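You operate a simulated robot arm through the tools that you are given. There is no shell and no other tool. Be economical: measure what you need, move in short steps, check, and stop when the job is done.

The job below is to be done with a simulated two-armed robot. You get a single attempt, and the scene is never put back.

TASK
On the side stand, fold the blue cloth in half.

The check looks at the end state, three seconds after you hand in, the way a careful person would. Anything else that was tipped, shoved, dropped, spilled or broken makes it a failure. Flat cloth is picked up by pressing the open fingertips on it (5 to 10 N) and closing them slowly along it; thin cloth reads only 2 to 8 mm in the jaws.

THE ROBOT
Two 6-joint arms with two-finger parallel grippers on one trunk, on a base that drives. Base frame: it is fixed to the floor where the robot stands at the start and does not move with it; the origin is under the middle of the robot, x ahead of it, y to its left, z up; the surface under the hand at the start is at about z = 0.84. Lengths are in m, angles in degrees, forces in N, time in s.
The left shoulder is at the start at [0.28, 0.185, 0.98], the right one opposite. With the tool pointing down near the work surface each hand reaches from about 0.56 to 0.94 m from the robot's upright axis, wherever it stands, measured 20 degrees to its own side. Places, roughly: side stand [0.5, 0, 0.8]. Payload 1.57 kg a hand.
The TCP of each hand is the grasp point between the finger pads, 0.03 m short of the fingertips. In the tool frame z runs along the fingers and y along their closing line. The gripper opens to 0.08 m. The fingers are 0.017 m wide and 0.012 m thick; the gripper's body (0.04 by 0.082 m) begins 0.08 m behind the TCP.
Orientation is that of the tool frame in the base frame, as a unit quaternion [x, y, z, w]. With the fingers straight down and closing along the base's y, the tool's x points along the base's -x, its y along +y and its z along -z.

THE INTERFACE
- The arms move only by the tool servo_tool. It takes "left_commands", "right_commands" or both (then of equal length, played together; a hand with none holds still); each is a list of rows, each a list of 7 numbers: the shift along the base's x, y, z in m, then the turn, a rotation vector about the base's x, y, z in degrees, then the gripper command, from -1 (shut) to 1 (fully open), values between in proportion. In form: [[tx, ty, tz, rx, ry, rz, grip], ...]. A call has 1 to 20 rows; each row shifts and turns the commanded pose from where the row before left it. A row lasts 0.2 s, in which the tool goes at most 0.05 m and 8.6 degrees; a call with a longer step from one row to the next is refused whole, and so is a gripper value outside its range. Where a pose cannot be reached the arm comes as near as it can. A force on the tool above 40 N (or 10 N above the force at the start of the call, whichever is more), or a blocked arm, ends the call early, and 0.2 s more pass. The fingers move at their own pace (about 0.153 m/s each) and stop on an object; they squeeze with about 33 N. The grip force told is the motor's: it shows also when the fingers shut on nothing. Time passes only in rows, and 0.2 s behind the last, so rows that do not move let the fingers close. It gives the time, the measured TCP pose, the force on the tool (base axes), the opening and the grip force at its end, in the units of the frame above (readings bear some noise), with the torque about the TCP (base axes, N m) and any sound that the robot's microphone picked up.
- Cameras (640 x 400 px; columns grow to the right, rows downward): "scene" is now at [0.2252, 0.0197, 1.4204]; the picture's right is [0.36, -0.93, 0.00], its down [-0.83, -0.32, -0.47] and it looks along [0.43, 0.17, -0.88] (base axes); focal length 214 px, centre (320, 200). "left" rides on the left gripper at [0.072, 0.007, -0.122] in its tool frame; the picture's right is [-0.09, 1.00, 0.00], its down [-0.84, -0.08, -0.54] and it looks along [-0.54, -0.05, 0.84] (tool axes); focal length 238 px, centre (320, 200). "right" rides on the right gripper at [0.072, -0.007, -0.122] in its tool frame; the picture's right is [0.09, 1.00, 0.00], its down [-0.84, 0.08, -0.54] and it looks along [-0.54, 0.05, 0.84] (tool axes); focal length 238 px, centre (320, 200). There is no depth. A picture from a camera that has moved, and an enlarged one, comes with that camera's place and axes in the base frame and with its lens. The place of the scene camera against the robot may be out by one fixed shift of up to 0.025 m in any direction.
- snapshot(camera): a new picture of that camera. The clock stands still meanwhile.
- move_column(by): slides the trunk up (or, below 0, down) by that many m; the arms and the scene camera ride with it, the base frame stays. It gives what a move gives, with no picture.
- base_move(legs): drives the robot by 1 to 6 legs, each [ahead, turn to the left] in m and degrees, along the robot's own axes; the way and the turn of a leg run together, so that a leg with both is an arc; at most 1.5 m and 180 degrees a leg. The arms and the cameras ride along, it lands a little off, and it stops where it bumps. It gives what a move gives.
- aim_head(pan, tilt): turns the head with the scene camera to pan (to the left, within 86 degrees either way) and tilt (down, from -29 to 69), counted from straight ahead of the robot. It gives what a move gives.
- zoom(camera, box): a new picture of the part [left, top, right, bottom] of that camera's present view, enlarged. The clock stands still meanwhile.
- hand_in(): hands the job in; it is judged then, once.

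Work in short steps. Places have to be worked out from the pictures, the camera data and where the tool is seen: move nearer, look again, correct. Check each grasp and each placing, and mend what went wrong. You have 120 turns and 88 pictures in all, those below and enlarged ones among them. Open the grippers and draw the arms clear of the work before you hand the job in, unless the task says otherwise; then end with one line.

The tools are called as a command line: name --argument value ..., lists and objects as JSON in quotes. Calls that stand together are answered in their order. servo_tool: Moves the arms, as the interface text tells. Its arguments: {"type":"object","properties":{"left_commands":{"type":"array","items":{"type":"array","items":{"type":"number"}}},"right_commands":{"type":"array","items":{"type":"array","items":{"type":"number"}}}},"required":[]} The other tools are called the same way: move_column (by) slides the trunk up or down; base_move (legs) drives the base; aim_head (pan, tilt) turns the head that bears the scene camera; snapshot (camera) takes a picture; zoom (camera, box) takes an enlarged picture of a part of a camera's view; hand_in () hands the job in.

At the start:

```text
t: 0.0
left_tool_pos: [0.5444, 0.2745, 1.0872]
left_ee_rot: [0.0, 1.0, 0.001, -0.001]
left_wrist_force: [0.0, 0.5, 1.1]
left_moment: [0.0, 0.02, -0.03]
left_gripper_width: 0.0802
left_grip_force: 0.2
right_tool_pos: [0.5788, -0.1867, 1.0663]
right_ee_rot: [0.0, 1.0, 0.0, 0.001]
right_wrist_force: [0.0, -0.6, 0.6]
right_moment: [0.01, 0.03, 0.0]
right_gripper_width: 0.08
right_grip_force: 0.2
trunk travel left (down, up): [-0.675, 0.315]
robot x, y, heading: [0.0007, 0.0019, 0.0]
head pan, tilt: [21.0, 62.2]
```

scene: 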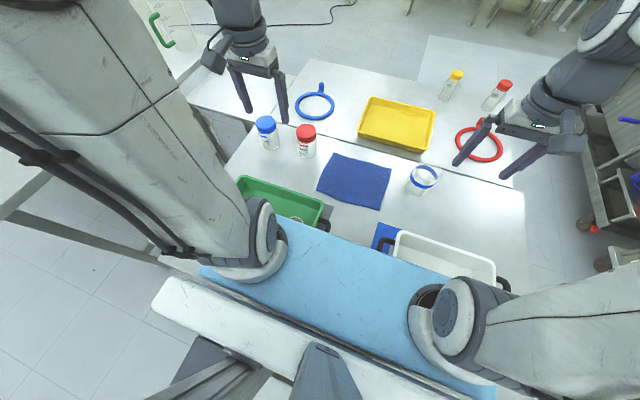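
right: 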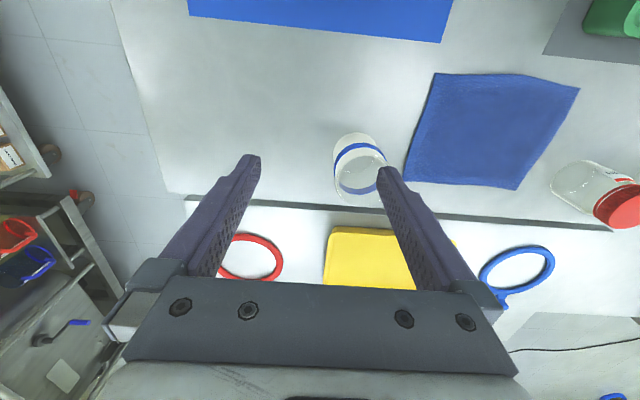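
left: 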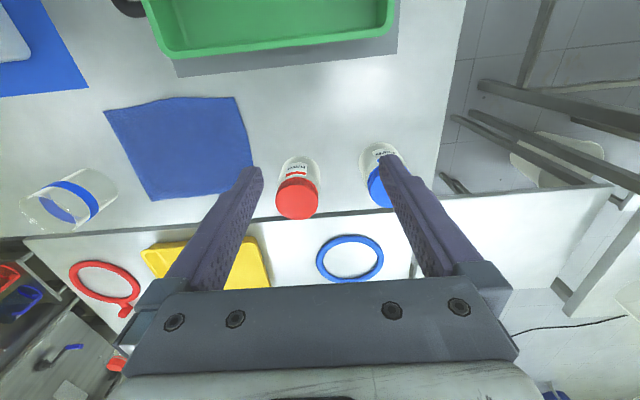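

The cloth spans about x 0.52–0.68 and y −0.045–0.156, with jars about 5 cm to either side. I plan to pinch both far corners and fold them towards the robot, so I first back off slightly for reach.

base_move --legs '[[-0.06, 0]]'

```text
t: 1.0
left_tool_pos: [0.484, 0.2752, 1.0872]
left_ee_rot: [0.0, 1.0, 0.001, 0.0]
left_wrist_force: [-0.4, 1.0, 1.0]
left_moment: [-0.02, 0.03, 0.01]
left_gripper_width: 0.08
left_grip_force: 0.1
right_tool_pos: [0.5186, -0.1886, 1.0664]
right_ee_rot: [0.0, 1.0, 0.0, 0.0]
right_wrist_force: [0.4, -0.6, -1.1]
right_moment: [0.01, 0.03, -0.03]
right_gripper_width: 0.0799
right_grip_force: 0.1
trunk travel left (down, up): [-0.675, 0.315]
robot x, y, heading: [-0.0599, -0.0032, -0.0]
head pan, tilt: [21.0, 62.2]
```

Base moved back cleanly. Now I bring both hands over the far corners, staying high, tilting the fingers 32° back towards the robot and part-closing the jaws.

servo_tool --left_commands '[[0.022, -0.0188, -0.008, 0, 4, 0, -0.3], [0.022, -0.0188, -0.008, 0, 4, 0, -0.3], [0.022, -0.0188, -0.008, 0, 4, 0, -0.3], [0.022, -0.0188, -0.008, 0, 4, 0, -0.3], [0.022, -0.0188, -0.008, 0, 4, 0, -0.3], [0.022, -0.0188, -0.008, 0, 4, 0, -0.3], [0.022, -0.0188, -0.008, 0, 4, 0, -0.3], [0.022, -0.0188, -0.008, 0, 4, 0, -0.3]]' --right_commands '[[0.0177, 0.0221, -0.0055, 0, 4, 0, -0.3], [0.0177, 0.0221, -0.0055, 0, 4, 0, -0.3], [0.0177, 0.0221, -0.0055, 0, 4, 0, -0.3], [0.0177, 0.0221, -0.0055, 0, 4, 0, -0.3], [0.0177, 0.0221, -0.0055, 0, 4, 0, -0.3], [0.0177, 0.0221, -0.0055, 0, 4, 0, -0.3], [0.0177, 0.0221, -0.0055, 0, 4, 0, -0.3], [0.0177, 0.0221, -0.0055, 0, 4, 0, -0.3]]'

snapshot --camera "left"

snapshot --camera "right"

snapshot --camera "scene"

```text
t: 2.8
left_tool_pos: [0.6599, 0.1244, 1.0241]
left_ee_rot: [0.0, 0.961, 0.0, -0.277]
left_wrist_force: [-1.0, 0.9, 0.1]
left_moment: [0.04, -0.05, -0.04]
left_gripper_width: 0.0282
left_grip_force: 0.0
right_tool_pos: [0.6576, -0.0104, 1.0218]
right_ee_rot: [0.0, 0.961, 0.0, -0.277]
right_wrist_force: [-0.6, 0.5, 0.4]
right_moment: [-0.02, -0.07, -0.01]
right_gripper_width: 0.0278
right_grip_force: 0.0
trunk travel left (down, up): [-0.675, 0.315]
robot x, y, heading: [-0.0619, 0.0007, 0.1]
head pan, tilt: [21.0, 62.2]
```

```text
84 pictures are left
camera left: at [0.6631, 0.132, 1.1668], right [0.08, 1.0, -0.05], down [1.0, -0.08, 0.01], along [0.01, -0.05, -1.0], focal length 238 px, centre (320, 200)
```

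left: 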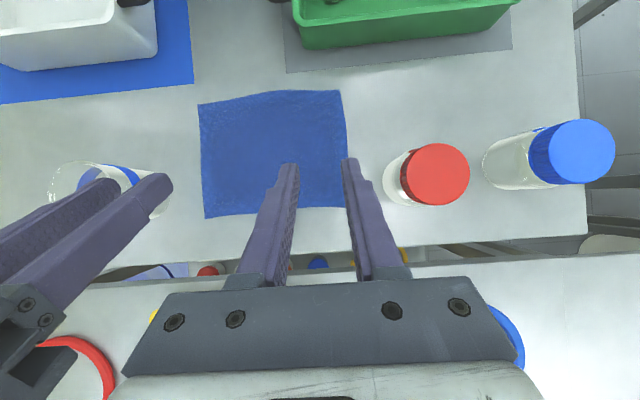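

```text
83 pictures are left
camera right: at [0.6626, -0.0168, 1.1645], right [-0.08, 1.0, 0.05], down [1.0, 0.08, 0.01], along [0.01, 0.05, -1.0], focal length 238 px, centre (320, 200)
```

right: 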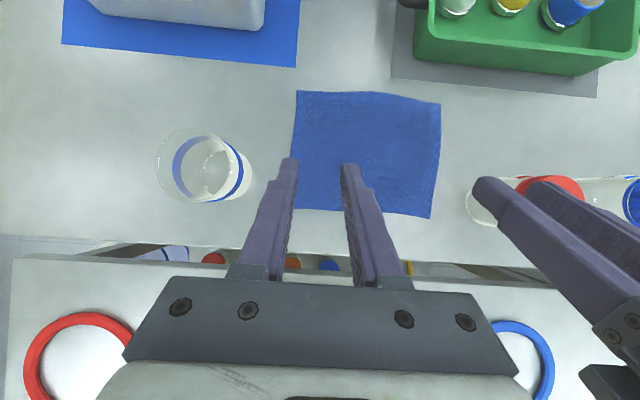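

```text
82 pictures are left
camera scene: at [0.1634, 0.0196, 1.4205], right [0.36, -0.93, 0.0], down [-0.83, -0.32, -0.47], along [0.44, 0.17, -0.88], focal length 214 px, centre (320, 200)
```

scene: 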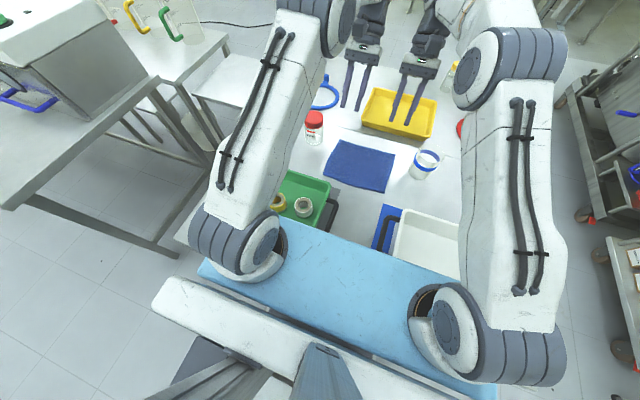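

Cloth corners confirmed: far edge at x≈0.678, y from −0.048 to 0.154. I shift over the corners and lower to about 1.5 cm above the cloth.

servo_tool --left_commands '[[0.01, -0.001, -0.02, 0, 0, 0, -0.3], [0.01, -0.001, -0.02, 0, 0, 0, -0.3], [0, 0, -0.025, 0, 0, 0, -0.3], [0, 0, -0.025, 0, 0, 0, -0.3], [0, 0, -0.025, 0, 0, 0, -0.3], [0, 0, -0.022, 0, 0, 0, -0.3], [0, 0, 0, 0, 0, 0, -0.3]]' --right_commands '[[0.011, -0.0025, -0.02, 0, 0, 0, -0.3], [0.011, -0.0025, -0.02, 0, 0, 0, -0.3], [0, 0, -0.025, 0, 0, 0, -0.3], [0, 0, -0.025, 0, 0, 0, -0.3], [0, 0, -0.025, 0, 0, 0, -0.3], [0, 0, -0.02, 0, 0, 0, -0.3], [0, 0, 0, 0, 0, 0, -0.3]]'

snapshot --camera "left"

snapshot --camera "right"

```text
t: 4.4
left_tool_pos: [0.6792, 0.1232, 0.886]
left_ee_rot: [0.0, 0.961, 0.0, -0.277]
left_wrist_force: [0.3, -0.2, 0.4]
left_moment: [0.01, 0.01, 0.02]
left_gripper_width: 0.0277
left_grip_force: 0.1
right_tool_pos: [0.6817, -0.0142, 0.8865]
right_ee_rot: [0.0, 0.961, 0.0, -0.276]
right_wrist_force: [-0.5, 0.3, -0.7]
right_moment: [0.0, 0.02, -0.02]
right_gripper_width: 0.0277
right_grip_force: 0.2
trunk travel left (down, up): [-0.675, 0.315]
robot x, y, heading: [-0.0639, -0.004, -0.1]
head pan, tilt: [21.0, 62.2]
```

```text
81 pictures are left
camera left: at [0.6825, 0.1308, 1.0274], right [0.08, 1.0, -0.05], down [1.0, -0.08, 0.02], along [0.01, -0.05, -1.0], focal length 238 px, centre (320, 200)
```

left: 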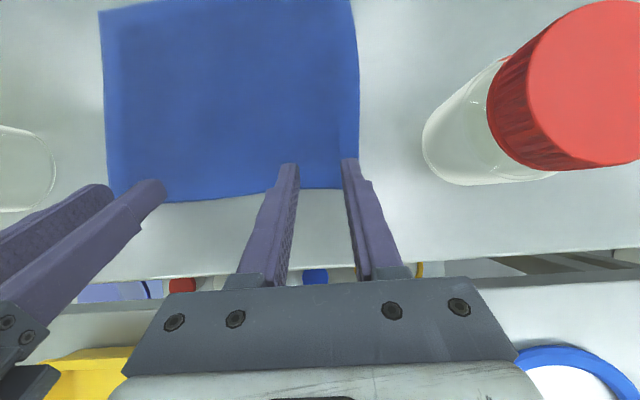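

```text
80 pictures are left
camera right: at [0.686, -0.0209, 1.029], right [-0.08, 1.0, 0.05], down [1.0, 0.08, 0.02], along [0.01, 0.05, -1.0], focal length 238 px, centre (320, 200)
```

right: 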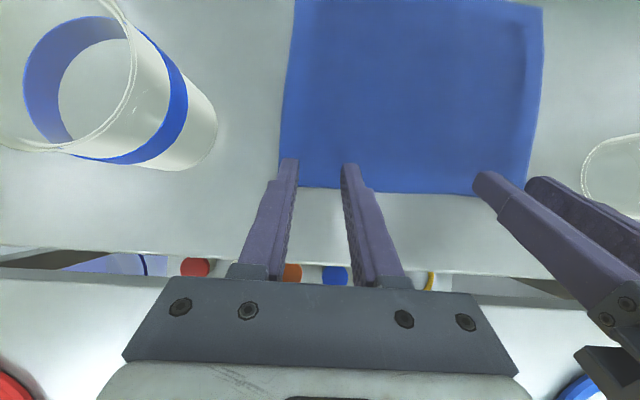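

The tips sit right at the cloth's side edges, so I shift both inward by 6 mm and back by 3 mm. Then I lower them in small steps towards contact.

servo_tool --left_commands '[[-0.002, -0.006, -0.003, 0, 0, 0, -0.3], [0, 0, -0.003, 0, 0, 0, -0.3], [0, 0, -0.003, 0, 0, 0, -0.3], [0, 0, -0.003, 0, 0, 0, -0.3], [0, 0, 0, 0, 0, 0, -0.3]]' --right_commands '[[-0.004, 0.006, -0.003, 0, 0, 0, -0.3], [0, 0, -0.003, 0, 0, 0, -0.3], [0, 0, -0.003, 0, 0, 0, -0.3], [0, 0, -0.003, 0, 0, 0, -0.3], [0, 0, 0, 0, 0, 0, -0.3]]'

```text
t: 5.6
left_tool_pos: [0.6768, 0.1162, 0.8741]
left_ee_rot: [0.0, 0.961, 0.001, -0.277]
left_wrist_force: [0.2, -0.6, 1.0]
left_moment: [0.0, 0.04, 0.01]
left_gripper_width: 0.0278
left_grip_force: 0.2
right_tool_pos: [0.6777, -0.011, 0.8753]
right_ee_rot: [0.0, 0.961, 0.0, -0.276]
right_wrist_force: [1.0, 0.3, 0.4]
right_moment: [-0.02, -0.01, -0.01]
right_gripper_width: 0.028
right_grip_force: 0.2
trunk travel left (down, up): [-0.675, 0.315]
robot x, y, heading: [-0.062, 0.0002, 0.1]
head pan, tilt: [21.0, 62.2]
```

No contact yet; continuing down in 1.5 mm steps.

servo_tool --left_commands '[[0, 0, -0.0015, 0, 0, 0, -0.3], [0, 0, -0.0015, 0, 0, 0, -0.3], [0, 0, -0.001, 0, 0, 0, -0.3], [0, 0, 0, 0, 0, 0, -0.3]]' --right_commands '[[0, 0, -0.0015, 0, 0, 0, -0.3], [0, 0, -0.0015, 0, 0, 0, -0.3], [0, 0, -0.0015, 0, 0, 0, -0.3], [0, 0, 0, 0, 0, 0, -0.3]]'

```text
t: 6.6
left_tool_pos: [0.6763, 0.1152, 0.8721]
left_ee_rot: [0.0, 0.961, 0.0, -0.276]
left_wrist_force: [-0.9, 0.1, 20.8]
left_moment: [0.05, 0.2, 0.0]
left_gripper_width: 0.0282
left_grip_force: 0.1
right_tool_pos: [0.6778, -0.0092, 0.8727]
right_ee_rot: [0.0, 0.962, 0.0, -0.275]
right_wrist_force: [0.3, 1.6, 10.7]
right_moment: [0.01, 0.1, -0.02]
right_gripper_width: 0.0281
right_grip_force: 0.1
trunk travel left (down, up): [-0.675, 0.315]
robot x, y, heading: [-0.0596, -0.0008, -0.0]
head pan, tilt: [21.0, 62.2]
```

Contact on both: left 21 N, right 11 N. I ease the left up to reach about 7–8 N, then close both slowly.

servo_tool --left_commands '[[0, 0, -0.0, 0, 0, 0, -0.3], [0, 0, 0.0013, 0, 0, 0, -0.3], [0, 0, 0, 0, 0, 0, -0.3]]' --right_commands '[[0, 0, 0, 0, 0, 0, -0.3], [0, 0, 0.0003, 0, 0, 0, -0.3], [0, 0, 0, 0, 0, 0, -0.3]]'

```text
t: 7.4
left_tool_pos: [0.6771, 0.1155, 0.872]
left_ee_rot: [0.0, 0.961, 0.0, -0.276]
left_wrist_force: [-0.3, -1.2, 21.5]
left_moment: [0.06, 0.19, -0.02]
left_gripper_width: 0.0281
left_grip_force: 0.0
right_tool_pos: [0.6771, -0.0104, 0.873]
right_ee_rot: [0.0, 0.961, 0.0, -0.275]
right_wrist_force: [3.2, 1.4, 11.2]
right_moment: [0.05, 0.04, -0.03]
right_gripper_width: 0.028
right_grip_force: 0.0
trunk travel left (down, up): [-0.675, 0.315]
robot x, y, heading: [-0.0612, 0.0005, 0.1]
head pan, tilt: [21.0, 62.2]
```

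servo_tool --left_commands '[[0, 0, 0.0012, 0, 0, 0, -0.3], [0, 0, 0, 0, 0, 0, -0.3]]' --right_commands '[[0, 0, 0.0004, 0, 0, 0, -0.3], [0, 0, 0, 0, 0, 0, -0.3]]'

```text
t: 8.0
left_tool_pos: [0.6763, 0.1153, 0.8731]
left_ee_rot: [0.0, 0.961, 0.001, -0.275]
left_wrist_force: [0.3, -2.2, 12.3]
left_moment: [-0.01, 0.08, 0.0]
left_gripper_width: 0.0278
left_grip_force: 0.0
right_tool_pos: [0.6763, -0.0105, 0.8722]
right_ee_rot: [0.0, 0.961, 0.0, -0.276]
right_wrist_force: [1.1, 1.9, 10.4]
right_moment: [0.03, 0.05, 0.0]
right_gripper_width: 0.0278
right_grip_force: 0.1
trunk travel left (down, up): [-0.675, 0.315]
robot x, y, heading: [-0.0595, 0.0028, -0.1]
head pan, tilt: [21.0, 62.2]
```

Left is 12 N and right 10 N. A touch up on both, then a slow closing.

servo_tool --left_commands '[[0, 0, 0.0005, 0, 0, 0, -0.3], [0, 0, 0, 0, 0, 0, -0.35], [0, 0, 0, 0, 0, 0, -0.42], [0, 0, 0, 0, 0, 0, -0.49], [0, 0, 0, 0, 0, 0, -0.56], [0, 0, 0, 0, 0, 0, -0.63], [0, 0, 0, 0, 0, 0, -0.7], [0, 0, 0, 0, 0, 0, -0.77], [0, 0, 0, 0, 0, 0, -0.84], [0, 0, 0, 0, 0, 0, -0.91], [0, 0, 0, 0, 0, 0, -1], [0, 0, 0, 0, 0, 0, -1], [0, 0, 0, 0, 0, 0, -1]]' --right_commands '[[0, 0, 0.0003, 0, 0, 0, -0.3], [0, 0, 0, 0, 0, 0, -0.35], [0, 0, 0, 0, 0, 0, -0.42], [0, 0, 0, 0, 0, 0, -0.49], [0, 0, 0, 0, 0, 0, -0.56], [0, 0, 0, 0, 0, 0, -0.63], [0, 0, 0, 0, 0, 0, -0.7], [0, 0, 0, 0, 0, 0, -0.77], [0, 0, 0, 0, 0, 0, -0.84], [0, 0, 0, 0, 0, 0, -0.91], [0, 0, 0, 0, 0, 0, -1], [0, 0, 0, 0, 0, 0, -1], [0, 0, 0, 0, 0, 0, -1]]'

snapshot --camera "left"

snapshot --camera "right"

```text
t: 10.8
left_tool_pos: [0.6772, 0.1159, 0.8723]
left_ee_rot: [0.0, 0.961, 0.0, -0.276]
left_wrist_force: [-0.4, -0.8, 0.6]
left_moment: [0.01, 0.01, 0.04]
left_gripper_width: 0.0
left_grip_force: 21.3
right_tool_pos: [0.6766, -0.0092, 0.8725]
right_ee_rot: [0.0, 0.961, -0.001, -0.276]
right_wrist_force: [-0.6, 0.1, 7.2]
right_moment: [-0.02, 0.05, -0.01]
right_gripper_width: 0.0035
right_grip_force: 24.3
trunk travel left (down, up): [-0.675, 0.315]
robot x, y, heading: [-0.06, -0.0, 0.1]
head pan, tilt: [21.0, 62.2]
```

```text
79 pictures are left
camera left: at [0.6801, 0.1241, 1.0155], right [0.08, 1.0, -0.05], down [1.0, -0.08, 0.02], along [0.01, -0.05, -1.0], focal length 238 px, centre (320, 200)
```

left: 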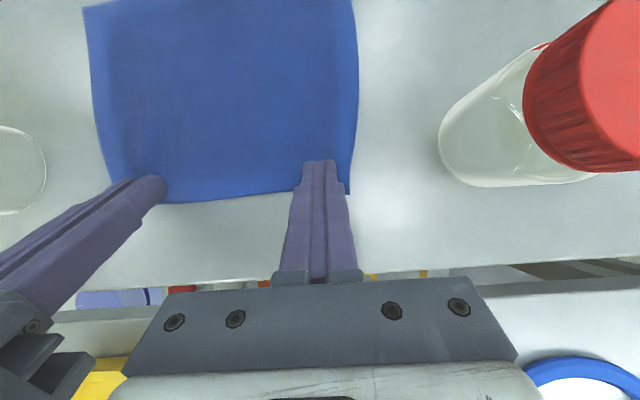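

```text
78 pictures are left
camera right: at [0.6809, -0.0159, 1.015], right [-0.08, 1.0, 0.05], down [1.0, 0.08, 0.02], along [0.01, 0.05, -1.0], focal length 238 px, centre (320, 200)
```

right: 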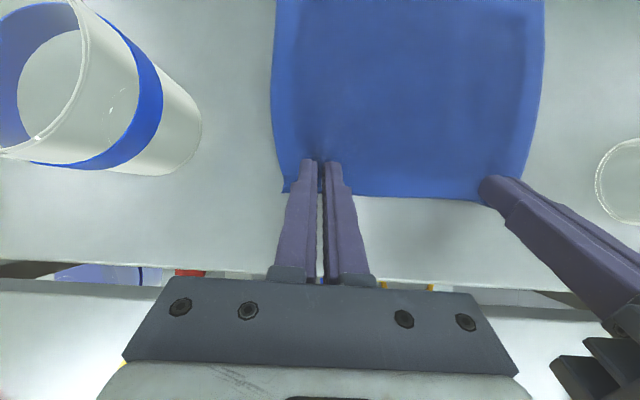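

The right has the cloth (3.5 mm), but the left slid over it and shut on nothing. I lift the left a little, reopen it and press again more firmly.

servo_tool --left_commands '[[0, 0, 0.006, 0, 0, 0, -1], [0, 0.003, 0, 0, 0, 0, -0.3], [-0.003, 0, 0, 0, 0, 0, -0.3], [0, 0, -0.004, 0, 0, 0, -0.3], [0, 0, -0.003, 0, 0, 0, -0.3], [0, 0, 0, 0, 0, 0, -0.3]]' --right_commands '[[0, 0, 0, 0, 0, 0, -1], [0, 0, 0, 0, 0, 0, -1], [0, 0, 0, 0, 0, 0, -1], [0, 0, 0, 0, 0, 0, -1], [0, 0, 0, 0, 0, 0, -1], [0, 0, 0, 0, 0, 0, -1]]'

```text
t: 12.2
left_tool_pos: [0.6733, 0.1177, 0.8737]
left_ee_rot: [0.0, 0.961, 0.0, -0.276]
left_wrist_force: [0.7, -0.5, 2.6]
left_moment: [-0.01, -0.01, 0.0]
left_gripper_width: 0.0279
left_grip_force: 0.1
right_tool_pos: [0.6761, -0.0103, 0.8742]
right_ee_rot: [0.0, 0.961, 0.0, -0.276]
right_wrist_force: [-0.4, 0.0, 6.4]
right_moment: [-0.01, 0.07, 0.02]
right_gripper_width: 0.0036
right_grip_force: 24.5
trunk travel left (down, up): [-0.675, 0.315]
robot x, y, heading: [-0.061, -0.0004, -0.1]
head pan, tilt: [21.0, 62.2]
```

Just touching at 2.6 N; pressing 1 mm more.

servo_tool --left_commands '[[0, 0, -0.001, 0, 0, 0, -0.3], [0, 0, 0, 0, 0, 0, -0.3]]'

```text
t: 12.8
left_tool_pos: [0.6736, 0.1189, 0.8728]
left_ee_rot: [0.0, 0.961, 0.0, -0.276]
left_wrist_force: [0.7, 0.0, 7.3]
left_moment: [-0.03, 0.02, -0.01]
left_gripper_width: 0.0278
left_grip_force: 0.0
right_tool_pos: [0.6767, -0.0091, 0.8726]
right_ee_rot: [0.0, 0.961, 0.0, -0.275]
right_wrist_force: [0.6, -0.4, 5.6]
right_moment: [0.0, 0.03, 0.04]
right_gripper_width: 0.0032
right_grip_force: 24.5
trunk travel left (down, up): [-0.675, 0.315]
robot x, y, heading: [-0.0598, 0.0016, -0.2]
head pan, tilt: [21.0, 62.2]
```

7.3 N; I close slowly, feeding down slightly so the pressure holds.

servo_tool --left_commands '[[0, 0, -0.0002, 0, 0, 0, -0.35], [0, 0, 0, 0, 0, 0, -0.4], [0, 0, 0, 0, 0, 0, -0.45], [0, 0, -0.0002, 0, 0, 0, -0.5], [0, 0, 0, 0, 0, 0, -0.55], [0, 0, 0, 0, 0, 0, -0.6], [0, 0, 0, 0, 0, 0, -0.65], [0, 0, 0, 0, 0, 0, -0.7], [0, 0, 0, 0, 0, 0, -0.75], [0, 0, 0, 0, 0, 0, -0.8], [0, 0, 0, 0, 0, 0, -0.85], [0, 0, 0, 0, 0, 0, -0.9], [0, 0, 0, 0, 0, 0, -0.95], [0, 0, 0, 0, 0, 0, -1], [0, 0, 0, 0, 0, 0, -1], [0, 0, 0, 0, 0, 0, -1]]'

snapshot --camera "left"

```text
t: 16.2
left_tool_pos: [0.6738, 0.1174, 0.872]
left_ee_rot: [0.001, 0.961, 0.0, -0.276]
left_wrist_force: [-0.6, -12.0, 12.0]
left_moment: [-0.42, 0.11, 0.13]
left_gripper_width: 0.0038
left_grip_force: 24.7
right_tool_pos: [0.6762, -0.0096, 0.8733]
right_ee_rot: [0.0, 0.961, 0.0, -0.276]
right_wrist_force: [0.5, 11.1, 4.5]
right_moment: [0.36, 0.04, -0.17]
right_gripper_width: 0.0037
right_grip_force: 24.5
trunk travel left (down, up): [-0.675, 0.315]
robot x, y, heading: [-0.0646, 0.0004, -0.1]
head pan, tilt: [21.0, 62.2]
```

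```text
77 pictures are left
camera left: at [0.6771, 0.1268, 1.0139], right [0.08, 1.0, -0.05], down [1.0, -0.08, 0.02], along [0.01, -0.05, -1.0], focal length 238 px, centre (320, 200)
```

left: 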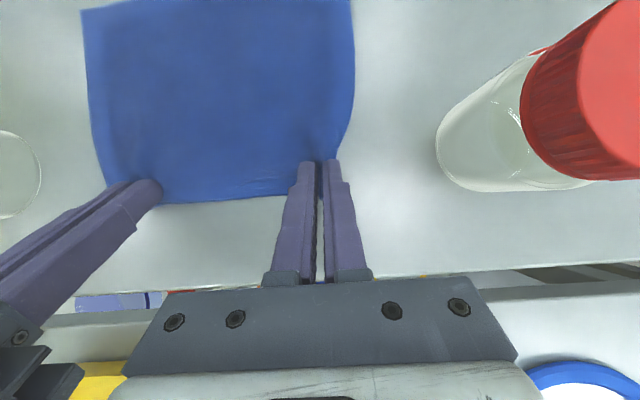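

Both corners are now pinched (3.8 and 3.7 mm), with about 12 N of tension between the hands. I bring the hands 6 mm together, lift, and run the first half of the fold arc while rotating the fingers.

servo_tool --left_commands '[[0, -0.003, 0.002, 0, 0, 0, -1], [-0.0066, 0, 0.0145, 0, -4.17, 0, -1], [-0.0066, 0, 0.0145, 0, -4.17, 0, -1], [-0.0142, 0, 0.0111, 0, -4.17, 0, -1], [-0.0142, 0, 0.0111, 0, -4.17, 0, -1], [-0.0184, 0, 0.0039, 0, -4.17, 0, -1], [-0.0184, 0, 0.0039, 0, -4.17, 0, -1]]' --right_commands '[[0, 0.003, 0.002, 0, 0, 0, -1], [-0.0066, 0, 0.0145, 0, -4.17, 0, -1], [-0.0066, 0, 0.0145, 0, -4.17, 0, -1], [-0.0142, 0, 0.0111, 0, -4.17, 0, -1], [-0.0142, 0, 0.0111, 0, -4.17, 0, -1], [-0.0194, 0, 0.0039, 0, -4.17, 0, -1], [-0.0194, 0, 0.0039, 0, -4.17, 0, -1]]'

snapshot --camera "left"

snapshot --camera "scene"

```text
t: 17.8
left_tool_pos: [0.5956, 0.1147, 0.9325]
left_ee_rot: [0.0, 0.998, 0.0, -0.061]
left_wrist_force: [-0.3, -1.4, -0.9]
left_moment: [-0.04, 0.03, 0.02]
left_gripper_width: 0.0032
left_grip_force: 24.6
right_tool_pos: [0.5971, -0.0052, 0.9334]
right_ee_rot: [0.0, 0.998, 0.0, -0.06]
right_wrist_force: [-0.4, 0.5, 0.2]
right_moment: [0.01, 0.04, 0.01]
right_gripper_width: 0.0036
right_grip_force: 24.2
trunk travel left (down, up): [-0.675, 0.315]
robot x, y, heading: [-0.0575, -0.0009, -0.0]
head pan, tilt: [21.0, 62.2]
```

```text
76 pictures are left
camera left: at [0.5381, 0.1238, 1.0631], right [0.09, 1.0, -0.01], down [0.9, -0.08, 0.44], along [0.43, -0.05, -0.9], focal length 238 px, centre (320, 200)
```

left: 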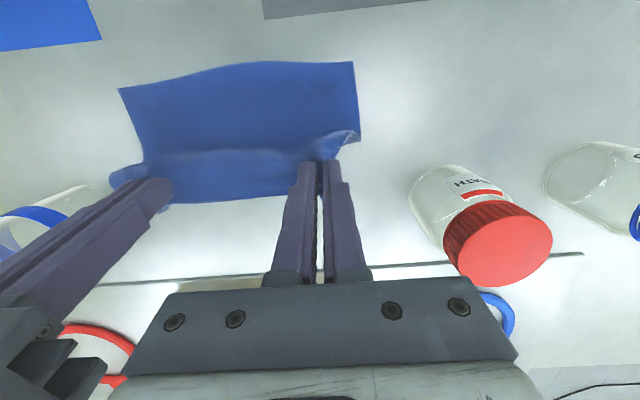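

```text
75 pictures are left
camera scene: at [0.1645, 0.0196, 1.4203], right [0.36, -0.93, 0.0], down [-0.83, -0.32, -0.47], along [0.43, 0.17, -0.89], focal length 214 px, centre (320, 200)
```

scene: 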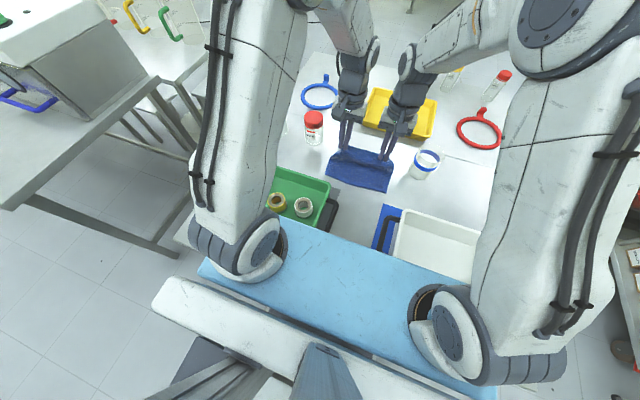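

The cloth lifts evenly and the near edge has stayed at x≈0.524. Now the second half of the arc down to the near edge.

servo_tool --left_commands '[[-0.0185, 0, -0.0045, 0, -4.17, 0, -1], [-0.0185, 0, -0.0045, 0, -4.17, 0, -1], [-0.0141, 0.0015, -0.0118, 0, -4.17, 0, -1], [-0.0141, 0.0015, -0.0118, 0, -4.17, 0, -1], [-0.0063, 0, -0.01, 0, -4.17, 0, -1], [-0.0063, 0, -0.01, 0, -4.17, 0, -1], [0, 0, 0, 0, 0, 0, -1]]' --right_commands '[[-0.0195, 0, -0.0045, 0, -4.17, 0, -1], [-0.0195, 0, -0.0045, 0, -4.17, 0, -1], [-0.0146, -0.0015, -0.0118, 0, -4.17, 0, -1], [-0.0146, -0.0015, -0.0118, 0, -4.17, 0, -1], [-0.0065, 0, -0.01, 0, -4.17, 0, -1], [-0.0065, 0, -0.01, 0, -4.17, 0, -1], [0, 0, 0, 0, 0, 0, -1]]'

snapshot --camera "left"

snapshot --camera "right"

```text
t: 19.4
left_tool_pos: [0.5259, 0.1235, 0.8888]
left_ee_rot: [-0.001, 0.992, 0.013, 0.127]
left_wrist_force: [-2.1, -23.4, -1.2]
left_moment: [-0.66, 0.1, -0.38]
left_gripper_width: 0.0041
left_grip_force: 24.9
left hand out of reach, approached as far as the arm can: row 5, 6
right_tool_pos: [0.5168, -0.0077, 0.8825]
right_ee_rot: [-0.002, 0.989, 0.002, 0.15]
right_wrist_force: [1.1, 23.6, 3.4]
right_moment: [0.68, -0.06, 0.38]
right_gripper_width: 0.0041
right_grip_force: 24.8
trunk travel left (down, up): [-0.675, 0.315]
robot x, y, heading: [-0.0619, 0.003, -0.1]
head pan, tilt: [21.0, 62.2]
```

```text
74 pictures are left
camera left: at [0.4254, 0.1291, 0.9903], right [0.08, 1.0, 0.05], down [0.67, -0.09, 0.73], along [0.73, -0.03, -0.68], focal length 238 px, centre (320, 200)
```

left: 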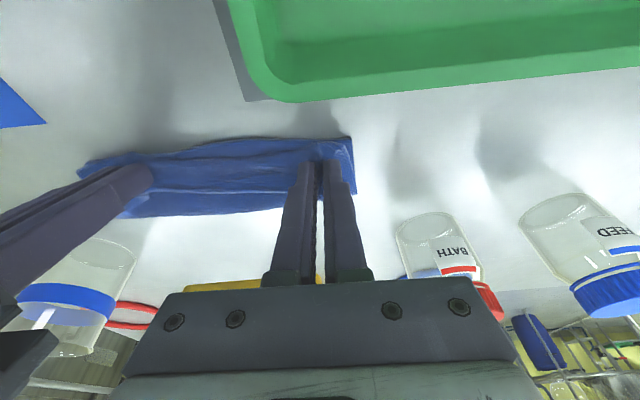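

```text
73 pictures are left
camera right: at [0.4132, -0.0145, 0.9787], right [-0.09, 1.0, -0.02], down [0.64, 0.08, 0.77], along [0.77, 0.05, -0.64], focal length 238 px, centre (320, 200)
```

right: 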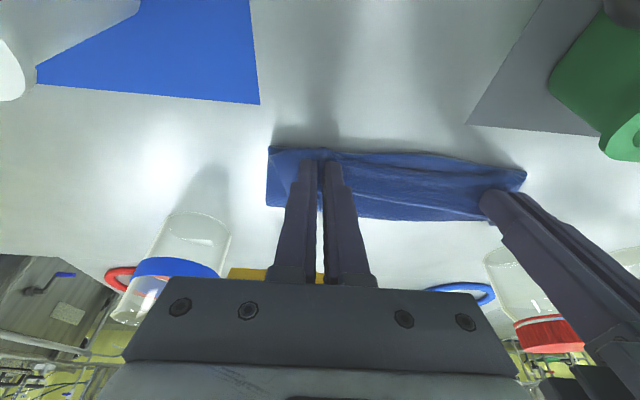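

The left arm hit its near reach limit with the strong tilt, and the hands are pulling 23 N apart. I reduce the left tilt by about 12° and ease the hands together.

servo_tool --left_commands '[[0.003, -0.001, 0, 0, 6, 0, -1], [0.003, -0.001, 0, 0, 6, 0, -1], [0, 0, 0, 0, 0, 0, -1], [0, 0, 0, 0, 0, 0, -1]]' --right_commands '[[0, 0.0015, 0, 0, 0, 0, -1], [0, 0.0015, 0, 0, 0, 0, -1], [0, 0, 0, 0, 0, 0, -1], [0, 0, 0, 0, 0, 0, -1]]'

snapshot --camera "left"

```text
t: 20.4
left_tool_pos: [0.532, 0.1279, 0.8912]
left_ee_rot: [-0.003, 0.999, 0.026, 0.048]
left_wrist_force: [-2.2, -25.8, -1.3]
left_moment: [-0.8, 0.07, -0.29]
left_gripper_width: 0.0043
left_grip_force: 25.2
left hand out of reach, approached as far as the arm can: row 1
right_tool_pos: [0.5161, -0.0043, 0.8825]
right_ee_rot: [-0.001, 0.988, 0.004, 0.157]
right_wrist_force: [2.6, 25.4, 3.8]
right_moment: [0.72, -0.08, 0.44]
right_gripper_width: 0.0042
right_grip_force: 24.3
trunk travel left (down, up): [-0.675, 0.315]
robot x, y, heading: [-0.0596, -0.0006, -0.3]
head pan, tilt: [21.0, 62.2]
```

```text
72 pictures are left
camera left: at [0.4487, 0.1297, 1.0051], right [0.09, 0.99, 0.06], down [0.78, -0.1, 0.62], along [0.62, -0.01, -0.79], focal length 238 px, centre (320, 200)
```

left: 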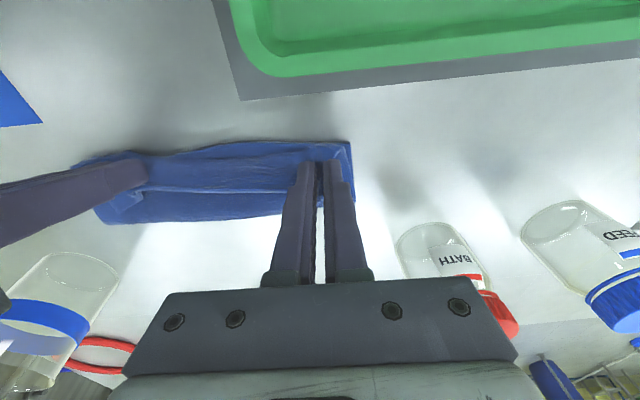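

The left hand is pushed 12 mm outward from its command even though that pose is reachable, so the arms may be touching. Let me look.

zoom --camera "scene" --box '[240, 40, 480, 220]'

snapshot --camera "right"

```text
2.22 times, centred on (360, 130) of scene
camera zoom: at [0.1639, 0.0196, 1.4204], right [0.36, -0.93, 0.0], down [-0.83, -0.32, -0.47], along [0.43, 0.17, -0.88], focal length 477 px, centre (231, 356)
```

zoom: 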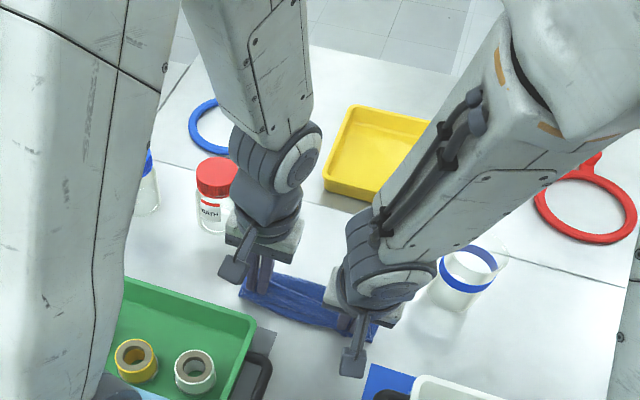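

```text
70 pictures are left
camera right: at [0.4107, -0.0114, 0.9758], right [-0.09, 1.0, -0.02], down [0.63, 0.07, 0.77], along [0.77, 0.06, -0.63], focal length 238 px, centre (320, 200)
```

right: 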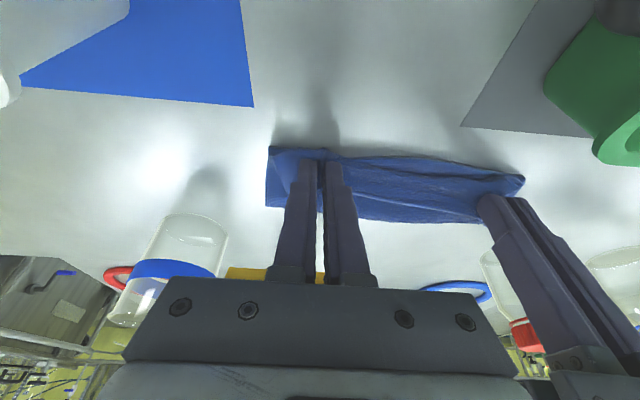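

I see no contact between the arms; the left arm seems cramped against its own fold limit. I bring the hands back 5 cm at low height, with slack cloth, then back the base up so they have room.

servo_tool --left_commands '[[0.008, 0, 0.008, 0, 0, 0, -1], [0.015, 0, 0.006, 0, 0, 0, -1], [0.015, 0, 0.006, 0, 0, 0, -1], [0.013, 0, 0, 0, 0, 0, -1], [0, 0, 0, 0, 0, 0, -1]]' --right_commands '[[0.015, 0, 0.006, 0, 3, 0, -1], [0.015, 0, 0.006, 0, 3, 0, -1], [0.015, 0, 0.006, 0, 3, 0, -1], [0.013, 0, 0, 0, 3, 0, -1], [0, 0, 0, 0, 0, 0, -1]]'

snapshot --camera "right"

```text
t: 21.6
left_tool_pos: [0.5847, 0.1283, 0.9102]
left_ee_rot: [-0.001, 0.998, 0.026, 0.048]
left_wrist_force: [-1.9, -31.7, -2.4]
left_moment: [-0.91, 0.13, -0.34]
left_gripper_width: 0.005
left_grip_force: 24.9
right_tool_pos: [0.5746, -0.0061, 0.9]
right_ee_rot: [0.0, 0.999, 0.003, 0.054]
right_wrist_force: [2.9, 31.6, 3.3]
right_moment: [0.97, -0.13, 0.33]
right_gripper_width: 0.0048
right_grip_force: 25.5
trunk travel left (down, up): [-0.675, 0.315]
robot x, y, heading: [-0.0624, -0.0012, 0.2]
head pan, tilt: [21.0, 62.2]
```

```text
69 pictures are left
camera right: at [0.4905, -0.0126, 1.0137], right [-0.09, 1.0, -0.01], down [0.77, 0.07, 0.63], along [0.63, 0.05, -0.78], focal length 238 px, centre (320, 200)
```

right: 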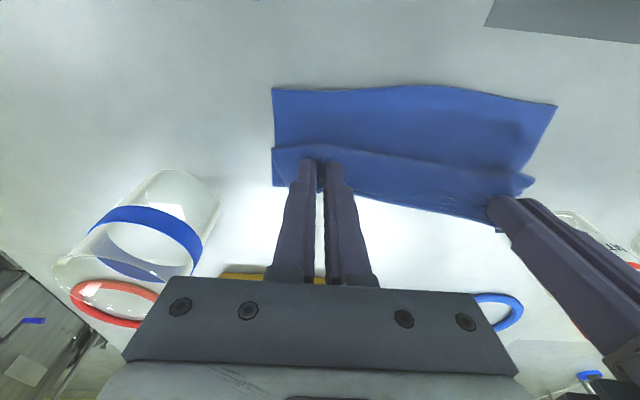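

The cloth is unharmed, but the left pose was clamped off: y too wide by 1 cm and rolled 3°, hence the tension. I correct it.

servo_tool --left_commands '[[-0.004, -0.006, -0.005, -1.5, 0, 0, -1], [-0.004, -0.006, -0.005, -1.5, 0, 0, -1], [0, 0, 0, 0, 0, 0, -1], [0, 0, 0, 0, 0, 0, -1]]' --right_commands '[[0, 0, 0, 0, 0, 0, -1], [0, 0, 0, 0, 0, 0, -1], [0, 0, 0, 0, 0, 0, -1], [0, 0, 0, 0, 0, 0, -1]]'

```text
t: 22.6
left_tool_pos: [0.5761, 0.1183, 0.899]
left_ee_rot: [-0.003, 0.999, 0.0, 0.047]
left_wrist_force: [-0.9, -5.7, 0.4]
left_moment: [-0.17, 0.01, 0.01]
left_gripper_width: 0.0031
left_grip_force: 24.0
right_tool_pos: [0.5732, -0.0081, 0.8992]
right_ee_rot: [0.001, 0.999, 0.0, 0.052]
right_wrist_force: [0.9, 5.6, -0.3]
right_moment: [0.17, 0.0, 0.04]
right_gripper_width: 0.0032
right_grip_force: 24.3
trunk travel left (down, up): [-0.675, 0.315]
robot x, y, heading: [-0.0612, -0.001, 0.1]
head pan, tilt: [21.0, 62.2]
```

Tension is down to 5.6 N. Now I drive the base back 5 cm, which carries the pinched edge towards the near edge.

base_move --legs '[[-0.05, 0]]'

snapshot --camera "left"

snapshot --camera "right"

```text
t: 23.5
left_tool_pos: [0.5267, 0.1179, 0.8994]
left_ee_rot: [-0.003, 0.999, 0.0, 0.048]
left_wrist_force: [0.5, -4.2, -0.7]
left_moment: [-0.12, 0.04, -0.02]
left_gripper_width: 0.0036
left_grip_force: 24.3
right_tool_pos: [0.5224, -0.007, 0.8996]
right_ee_rot: [0.0, 0.999, 0.0, 0.052]
right_wrist_force: [-0.5, 4.2, 0.1]
right_moment: [0.11, 0.04, 0.05]
right_gripper_width: 0.0032
right_grip_force: 24.3
trunk travel left (down, up): [-0.675, 0.315]
robot x, y, heading: [-0.1121, 0.0014, -0.2]
head pan, tilt: [21.0, 62.2]
```

```text
68 pictures are left
camera left: at [0.4423, 0.1248, 1.0143], right [0.09, 1.0, 0.01], down [0.78, -0.07, 0.62], along [0.62, -0.05, -0.79], focal length 238 px, centre (320, 200)
```

left: 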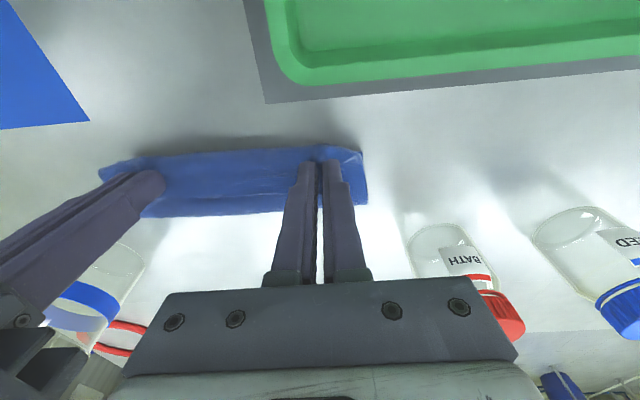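

```text
67 pictures are left
camera right: at [0.4391, -0.0136, 1.0136], right [-0.09, 1.0, -0.01], down [0.78, 0.08, 0.63], along [0.62, 0.05, -0.78], focal length 238 px, centre (320, 200)
```

right: 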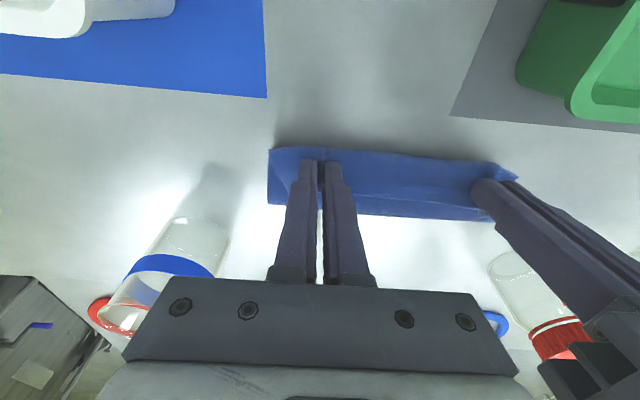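

Fold line is near x≈0.59–0.60 and the lower near edge is still at ≈0.527. Now I lower onto the near edge, tilting another 12°.

servo_tool --left_commands '[[-0.0022, 0, -0.006, 0, -3, 0, -1], [-0.0022, 0, -0.006, 0, -3, 0, -1], [-0.0022, 0, -0.006, 0, -3, 0, -1], [-0.0022, 0, -0.005, 0, -3, 0, -1], [0, 0, 0, 0, 0, 0, -1], [0, 0, 0, 0, 0, 0, -1]]' --right_commands '[[-0.0014, 0, -0.006, 0, -3, 0, -1], [-0.0014, 0, -0.006, 0, -3, 0, -1], [-0.0014, 0, -0.006, 0, -3, 0, -1], [-0.0014, 0, -0.005, 0, -3, 0, -1], [0, 0, 0, 0, 0, 0, -1], [0, 0, 0, 0, 0, 0, -1]]'

snapshot --camera "left"

snapshot --camera "right"

```text
t: 24.9
left_tool_pos: [0.5193, 0.1182, 0.8806]
left_ee_rot: [-0.003, 0.991, 0.005, 0.135]
left_wrist_force: [-0.3, -10.1, 1.3]
left_moment: [-0.3, -0.01, -0.14]
left_gripper_width: 0.0036
left_grip_force: 24.7
left hand out of reach, approached as far as the arm can: row 4
right_tool_pos: [0.5189, -0.0081, 0.8794]
right_ee_rot: [0.0, 0.989, -0.001, 0.149]
right_wrist_force: [0.7, 10.3, 4.2]
right_moment: [0.3, -0.03, 0.15]
right_gripper_width: 0.0034
right_grip_force: 24.2
trunk travel left (down, up): [-0.675, 0.315]
robot x, y, heading: [-0.1105, 0.0005, -0.2]
head pan, tilt: [21.0, 62.2]
```

```text
66 pictures are left
camera left: at [0.4176, 0.1255, 0.9798], right [0.08, 1.0, 0.03], down [0.66, -0.08, 0.74], along [0.74, -0.04, -0.67], focal length 238 px, centre (320, 200)
```

left: 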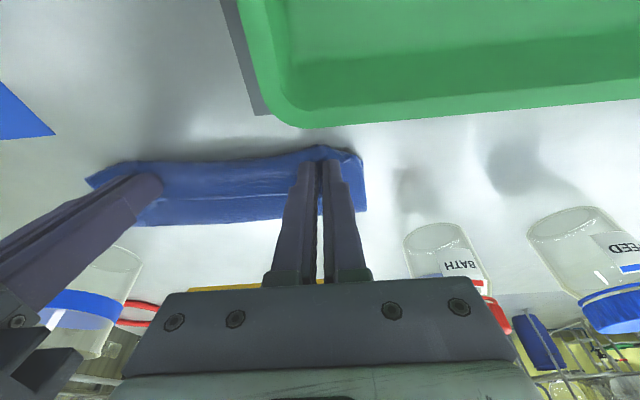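

```text
65 pictures are left
camera right: at [0.4141, -0.0135, 0.9759], right [-0.09, 1.0, -0.03], down [0.64, 0.08, 0.76], along [0.76, 0.05, -0.64], focal length 238 px, centre (320, 200)
```

right: 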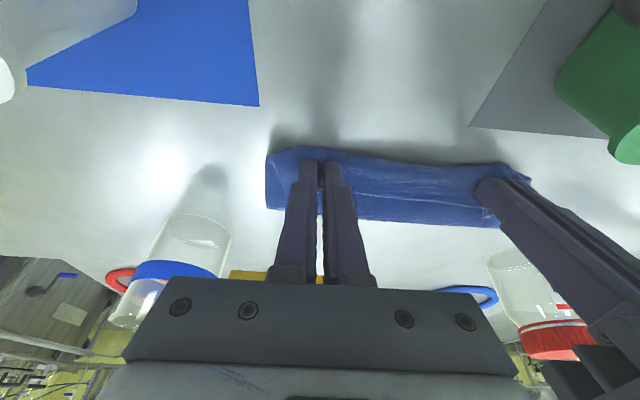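

The limit is the left wrist's tilt rather than distance. The tips are about 6 mm above the lower layer, so I ease the left tilt by 4° and lower a little further.

servo_tool --left_commands '[[0.001, -0.002, 0, 0, 4, 0, -1], [0, 0, -0.002, 0, 0, 0, -1], [0, 0, -0.002, 0, 0, 0, -1], [0, 0, 0, 0, 0, 0, -1]]' --right_commands '[[0, 0.001, 0, 0, 0, 0, -1], [0, 0, -0.002, 0, 0, 0, -1], [0, 0, -0.001, 0, 0, 0, -1], [0, 0, 0, 0, 0, 0, -1]]'

```text
t: 25.9
left_tool_pos: [0.521, 0.1186, 0.8775]
left_ee_rot: [-0.003, 0.993, -0.001, 0.119]
left_wrist_force: [-0.6, -4.0, 5.9]
left_moment: [-0.12, -0.05, -0.05]
left_gripper_width: 0.0038
left_grip_force: 24.8
right_tool_pos: [0.5172, -0.0063, 0.8748]
right_ee_rot: [0.0, 0.987, 0.001, 0.158]
right_wrist_force: [-0.7, -0.3, 28.6]
right_moment: [0.04, -0.17, 0.03]
right_gripper_width: 0.0034
right_grip_force: 24.2
trunk travel left (down, up): [-0.675, 0.315]
robot x, y, heading: [-0.1123, 0.0008, -0.2]
head pan, tilt: [21.0, 62.2]
```

Both are pressing on the stack (6 and 29 N). I ease the right up, open the jaws gently and withdraw along the finger axis.

servo_tool --left_commands '[[0, 0, 0, 0, 0, 0, -1], [0, 0, 0, 0, 0, 0, -0.8], [0, 0, 0, 0, 0, 0, -0.6], [0, 0, 0, 0, 0, 0, -0.5], [-0.002, 0, 0.01, 0, 0, 0, -0.5], [-0.004, 0, 0.02, 0, 0, 0, -0.5], [-0.006, 0, 0.03, 0, 0, 0, -0.5], [0, 0, 0.04, 0, 3, 0, -0.5], [0, 0, 0.04, 0, 3, 0, -0.5]]' --right_commands '[[0, 0, 0.002, 0, 0, 0, -1], [0, 0, 0, 0, 0, 0, -0.8], [0, 0, 0, 0, 0, 0, -0.6], [0, 0, 0, 0, 0, 0, -0.5], [-0.002, 0, 0.01, 0, 0, 0, -0.5], [-0.005, 0, 0.02, 0, 0, 0, -0.5], [-0.008, 0, 0.03, 0, 0, 0, -0.5], [0, 0, 0.04, 0, 3, 0, -0.5], [0, 0, 0.04, 0, 3, 0, -0.5]]'

snapshot --camera "left"

snapshot --camera "right"

```text
t: 27.9
left_tool_pos: [0.5088, 0.1172, 1.0172]
left_ee_rot: [-0.002, 0.998, -0.002, 0.065]
left_wrist_force: [0.0, 0.1, 0.4]
left_moment: [0.01, 0.03, 0.02]
left_gripper_width: 0.0198
left_grip_force: 0.1
right_tool_pos: [0.5003, -0.0067, 1.0156]
right_ee_rot: [0.0, 0.995, 0.0, 0.105]
right_wrist_force: [-0.3, 0.2, -0.2]
right_moment: [0.01, 0.03, 0.02]
right_gripper_width: 0.0201
right_grip_force: 0.1
trunk travel left (down, up): [-0.675, 0.315]
robot x, y, heading: [-0.1122, 0.0014, -0.1]
head pan, tilt: [21.0, 62.2]
```

```text
64 pictures are left
camera left: at [0.4208, 0.1256, 1.1287], right [0.09, 1.0, 0.01], down [0.76, -0.07, 0.65], along [0.64, -0.05, -0.76], focal length 238 px, centre (320, 200)
```

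left: 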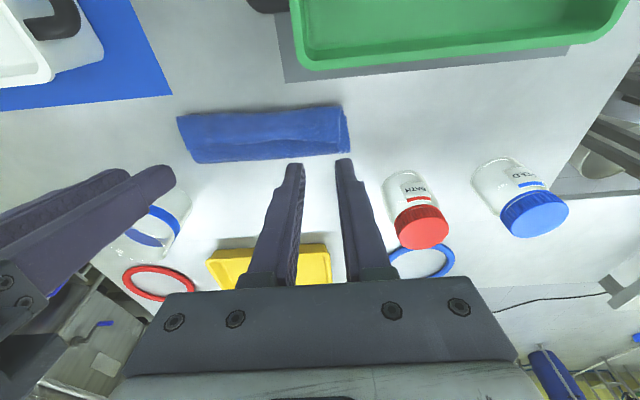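

```text
63 pictures are left
camera right: at [0.4053, -0.012, 1.1212], right [-0.09, 1.0, -0.02], down [0.71, 0.08, 0.7], along [0.7, 0.05, -0.71], focal length 238 px, centre (320, 200)
```

right: 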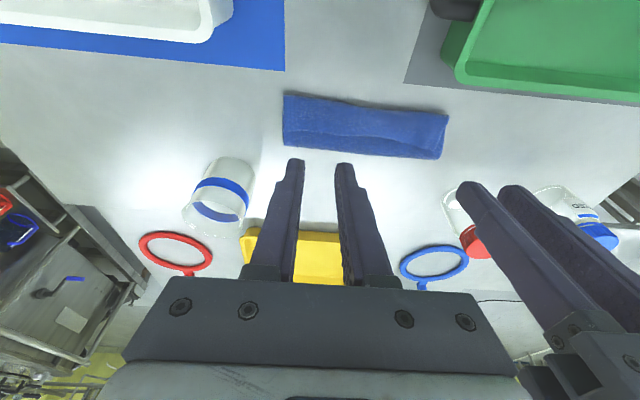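

Looks nicely folded. I zoom in to check edge alignment and flatness.

zoom --camera "left" --box '[160, 80, 370, 190]'

zoom --camera "right" --box '[265, 75, 465, 185]'

zoom --camera "scene" --box '[260, 80, 460, 220]'

```text
3.05 times, centred on (265, 135) of left
camera zoom: at [0.4208, 0.1256, 1.1287], right [0.09, 1.0, 0.01], down [0.76, -0.07, 0.65], along [0.64, -0.05, -0.76], focal length 726 px, centre (488, 398)
```

zoom: 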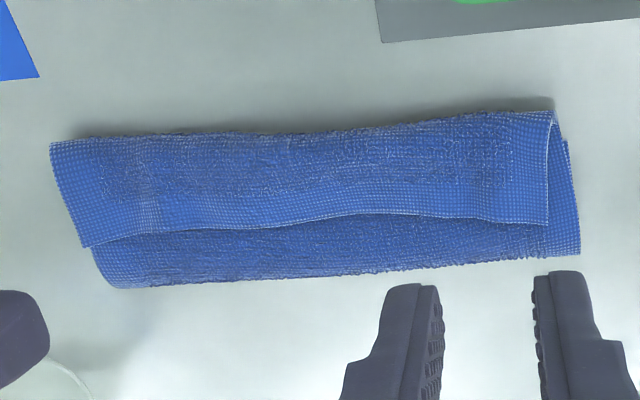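

```text
3.20 times, centred on (365, 130) of right
camera zoom: at [0.4053, -0.012, 1.1212], right [-0.09, 1.0, -0.02], down [0.71, 0.08, 0.7], along [0.7, 0.05, -0.71], focal length 763 px, centre (176, 424)
```

zoom: 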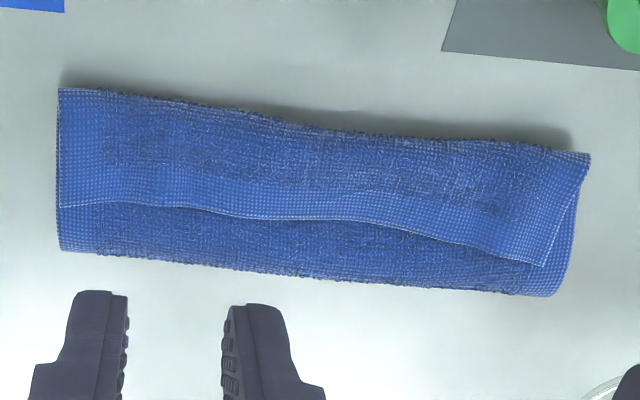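

```text
2.86 times, centred on (360, 150) of scene
camera zoom: at [0.1133, 0.0196, 1.4203], right [0.36, -0.93, 0.0], down [-0.83, -0.32, -0.47], along [0.43, 0.17, -0.89], focal length 613 px, centre (206, 343)
```

zoom: 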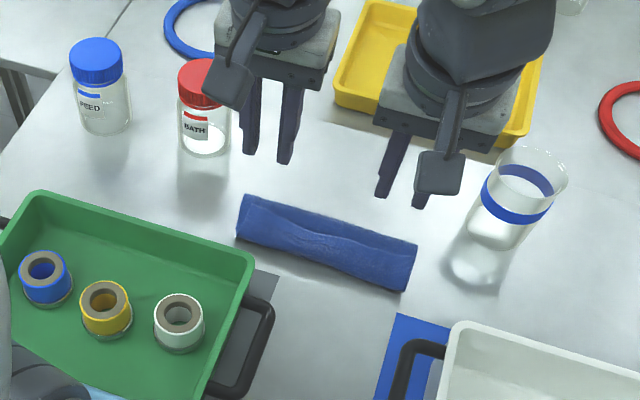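

A hem edge is visible on top, 4–5 cm from the near fold, so the gripped border may have folded back on itself. I move the right arm aside and take a close look with the left camera.

servo_tool --left_commands '[[-0.01, -0.02, -0.02, 0, 0, 0, -0.5], [-0.01, -0.02, -0.02, 0, 0, 0, -0.5], [-0.005, -0.02, -0.03, 0, 0, 0, -0.5], [0, 0, -0.02, 0, 0, 0, -0.5]]' --right_commands '[[0, -0.04, 0.02, 0, 0, 0, -0.5], [0, -0.04, 0.02, 0, 0, 0, -0.5], [0, -0.04, 0.0, 0, 0, 0, -0.5], [0, -0.04, 0, 0, 0, 0, -0.5]]'

snapshot --camera "left"

zoom --camera "right" --box '[320, 60, 640, 260]'

```text
t: 28.9
left_tool_pos: [0.4837, 0.0581, 0.9278]
left_ee_rot: [-0.003, 0.998, 0.0, 0.066]
left_wrist_force: [-0.2, -0.2, -0.3]
left_moment: [-0.08, -0.01, 0.02]
left_gripper_width: 0.0203
left_grip_force: 0.0
right_tool_pos: [0.5012, -0.1668, 1.0538]
right_ee_rot: [0.001, 0.994, -0.001, 0.105]
right_wrist_force: [0.7, 0.1, -0.2]
right_moment: [0.02, -0.02, 0.01]
right_gripper_width: 0.02
right_grip_force: 0.1
trunk travel left (down, up): [-0.675, 0.315]
robot x, y, heading: [-0.1092, 0.002, -0.0]
head pan, tilt: [21.0, 62.2]
```

```text
59 pictures are left
camera left: at [0.3955, 0.065, 1.0389], right [0.08, 1.0, 0.01], down [0.76, -0.07, 0.65], along [0.64, -0.05, -0.76], focal length 238 px, centre (320, 200)
```

left: 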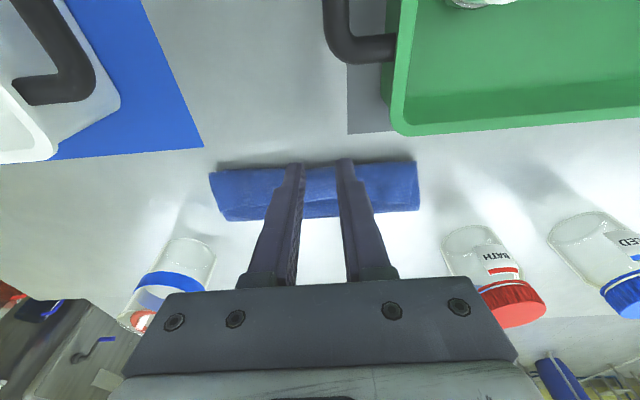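

```text
2.00 times, centred on (480, 160) of right
camera zoom: at [0.4059, -0.174, 1.1593], right [-0.09, 1.0, -0.02], down [0.71, 0.08, 0.7], along [0.7, 0.05, -0.71], focal length 477 px, centre (0, 280)
```

zoom: 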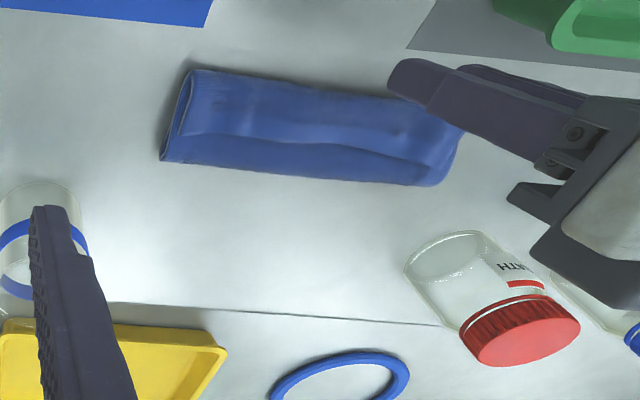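

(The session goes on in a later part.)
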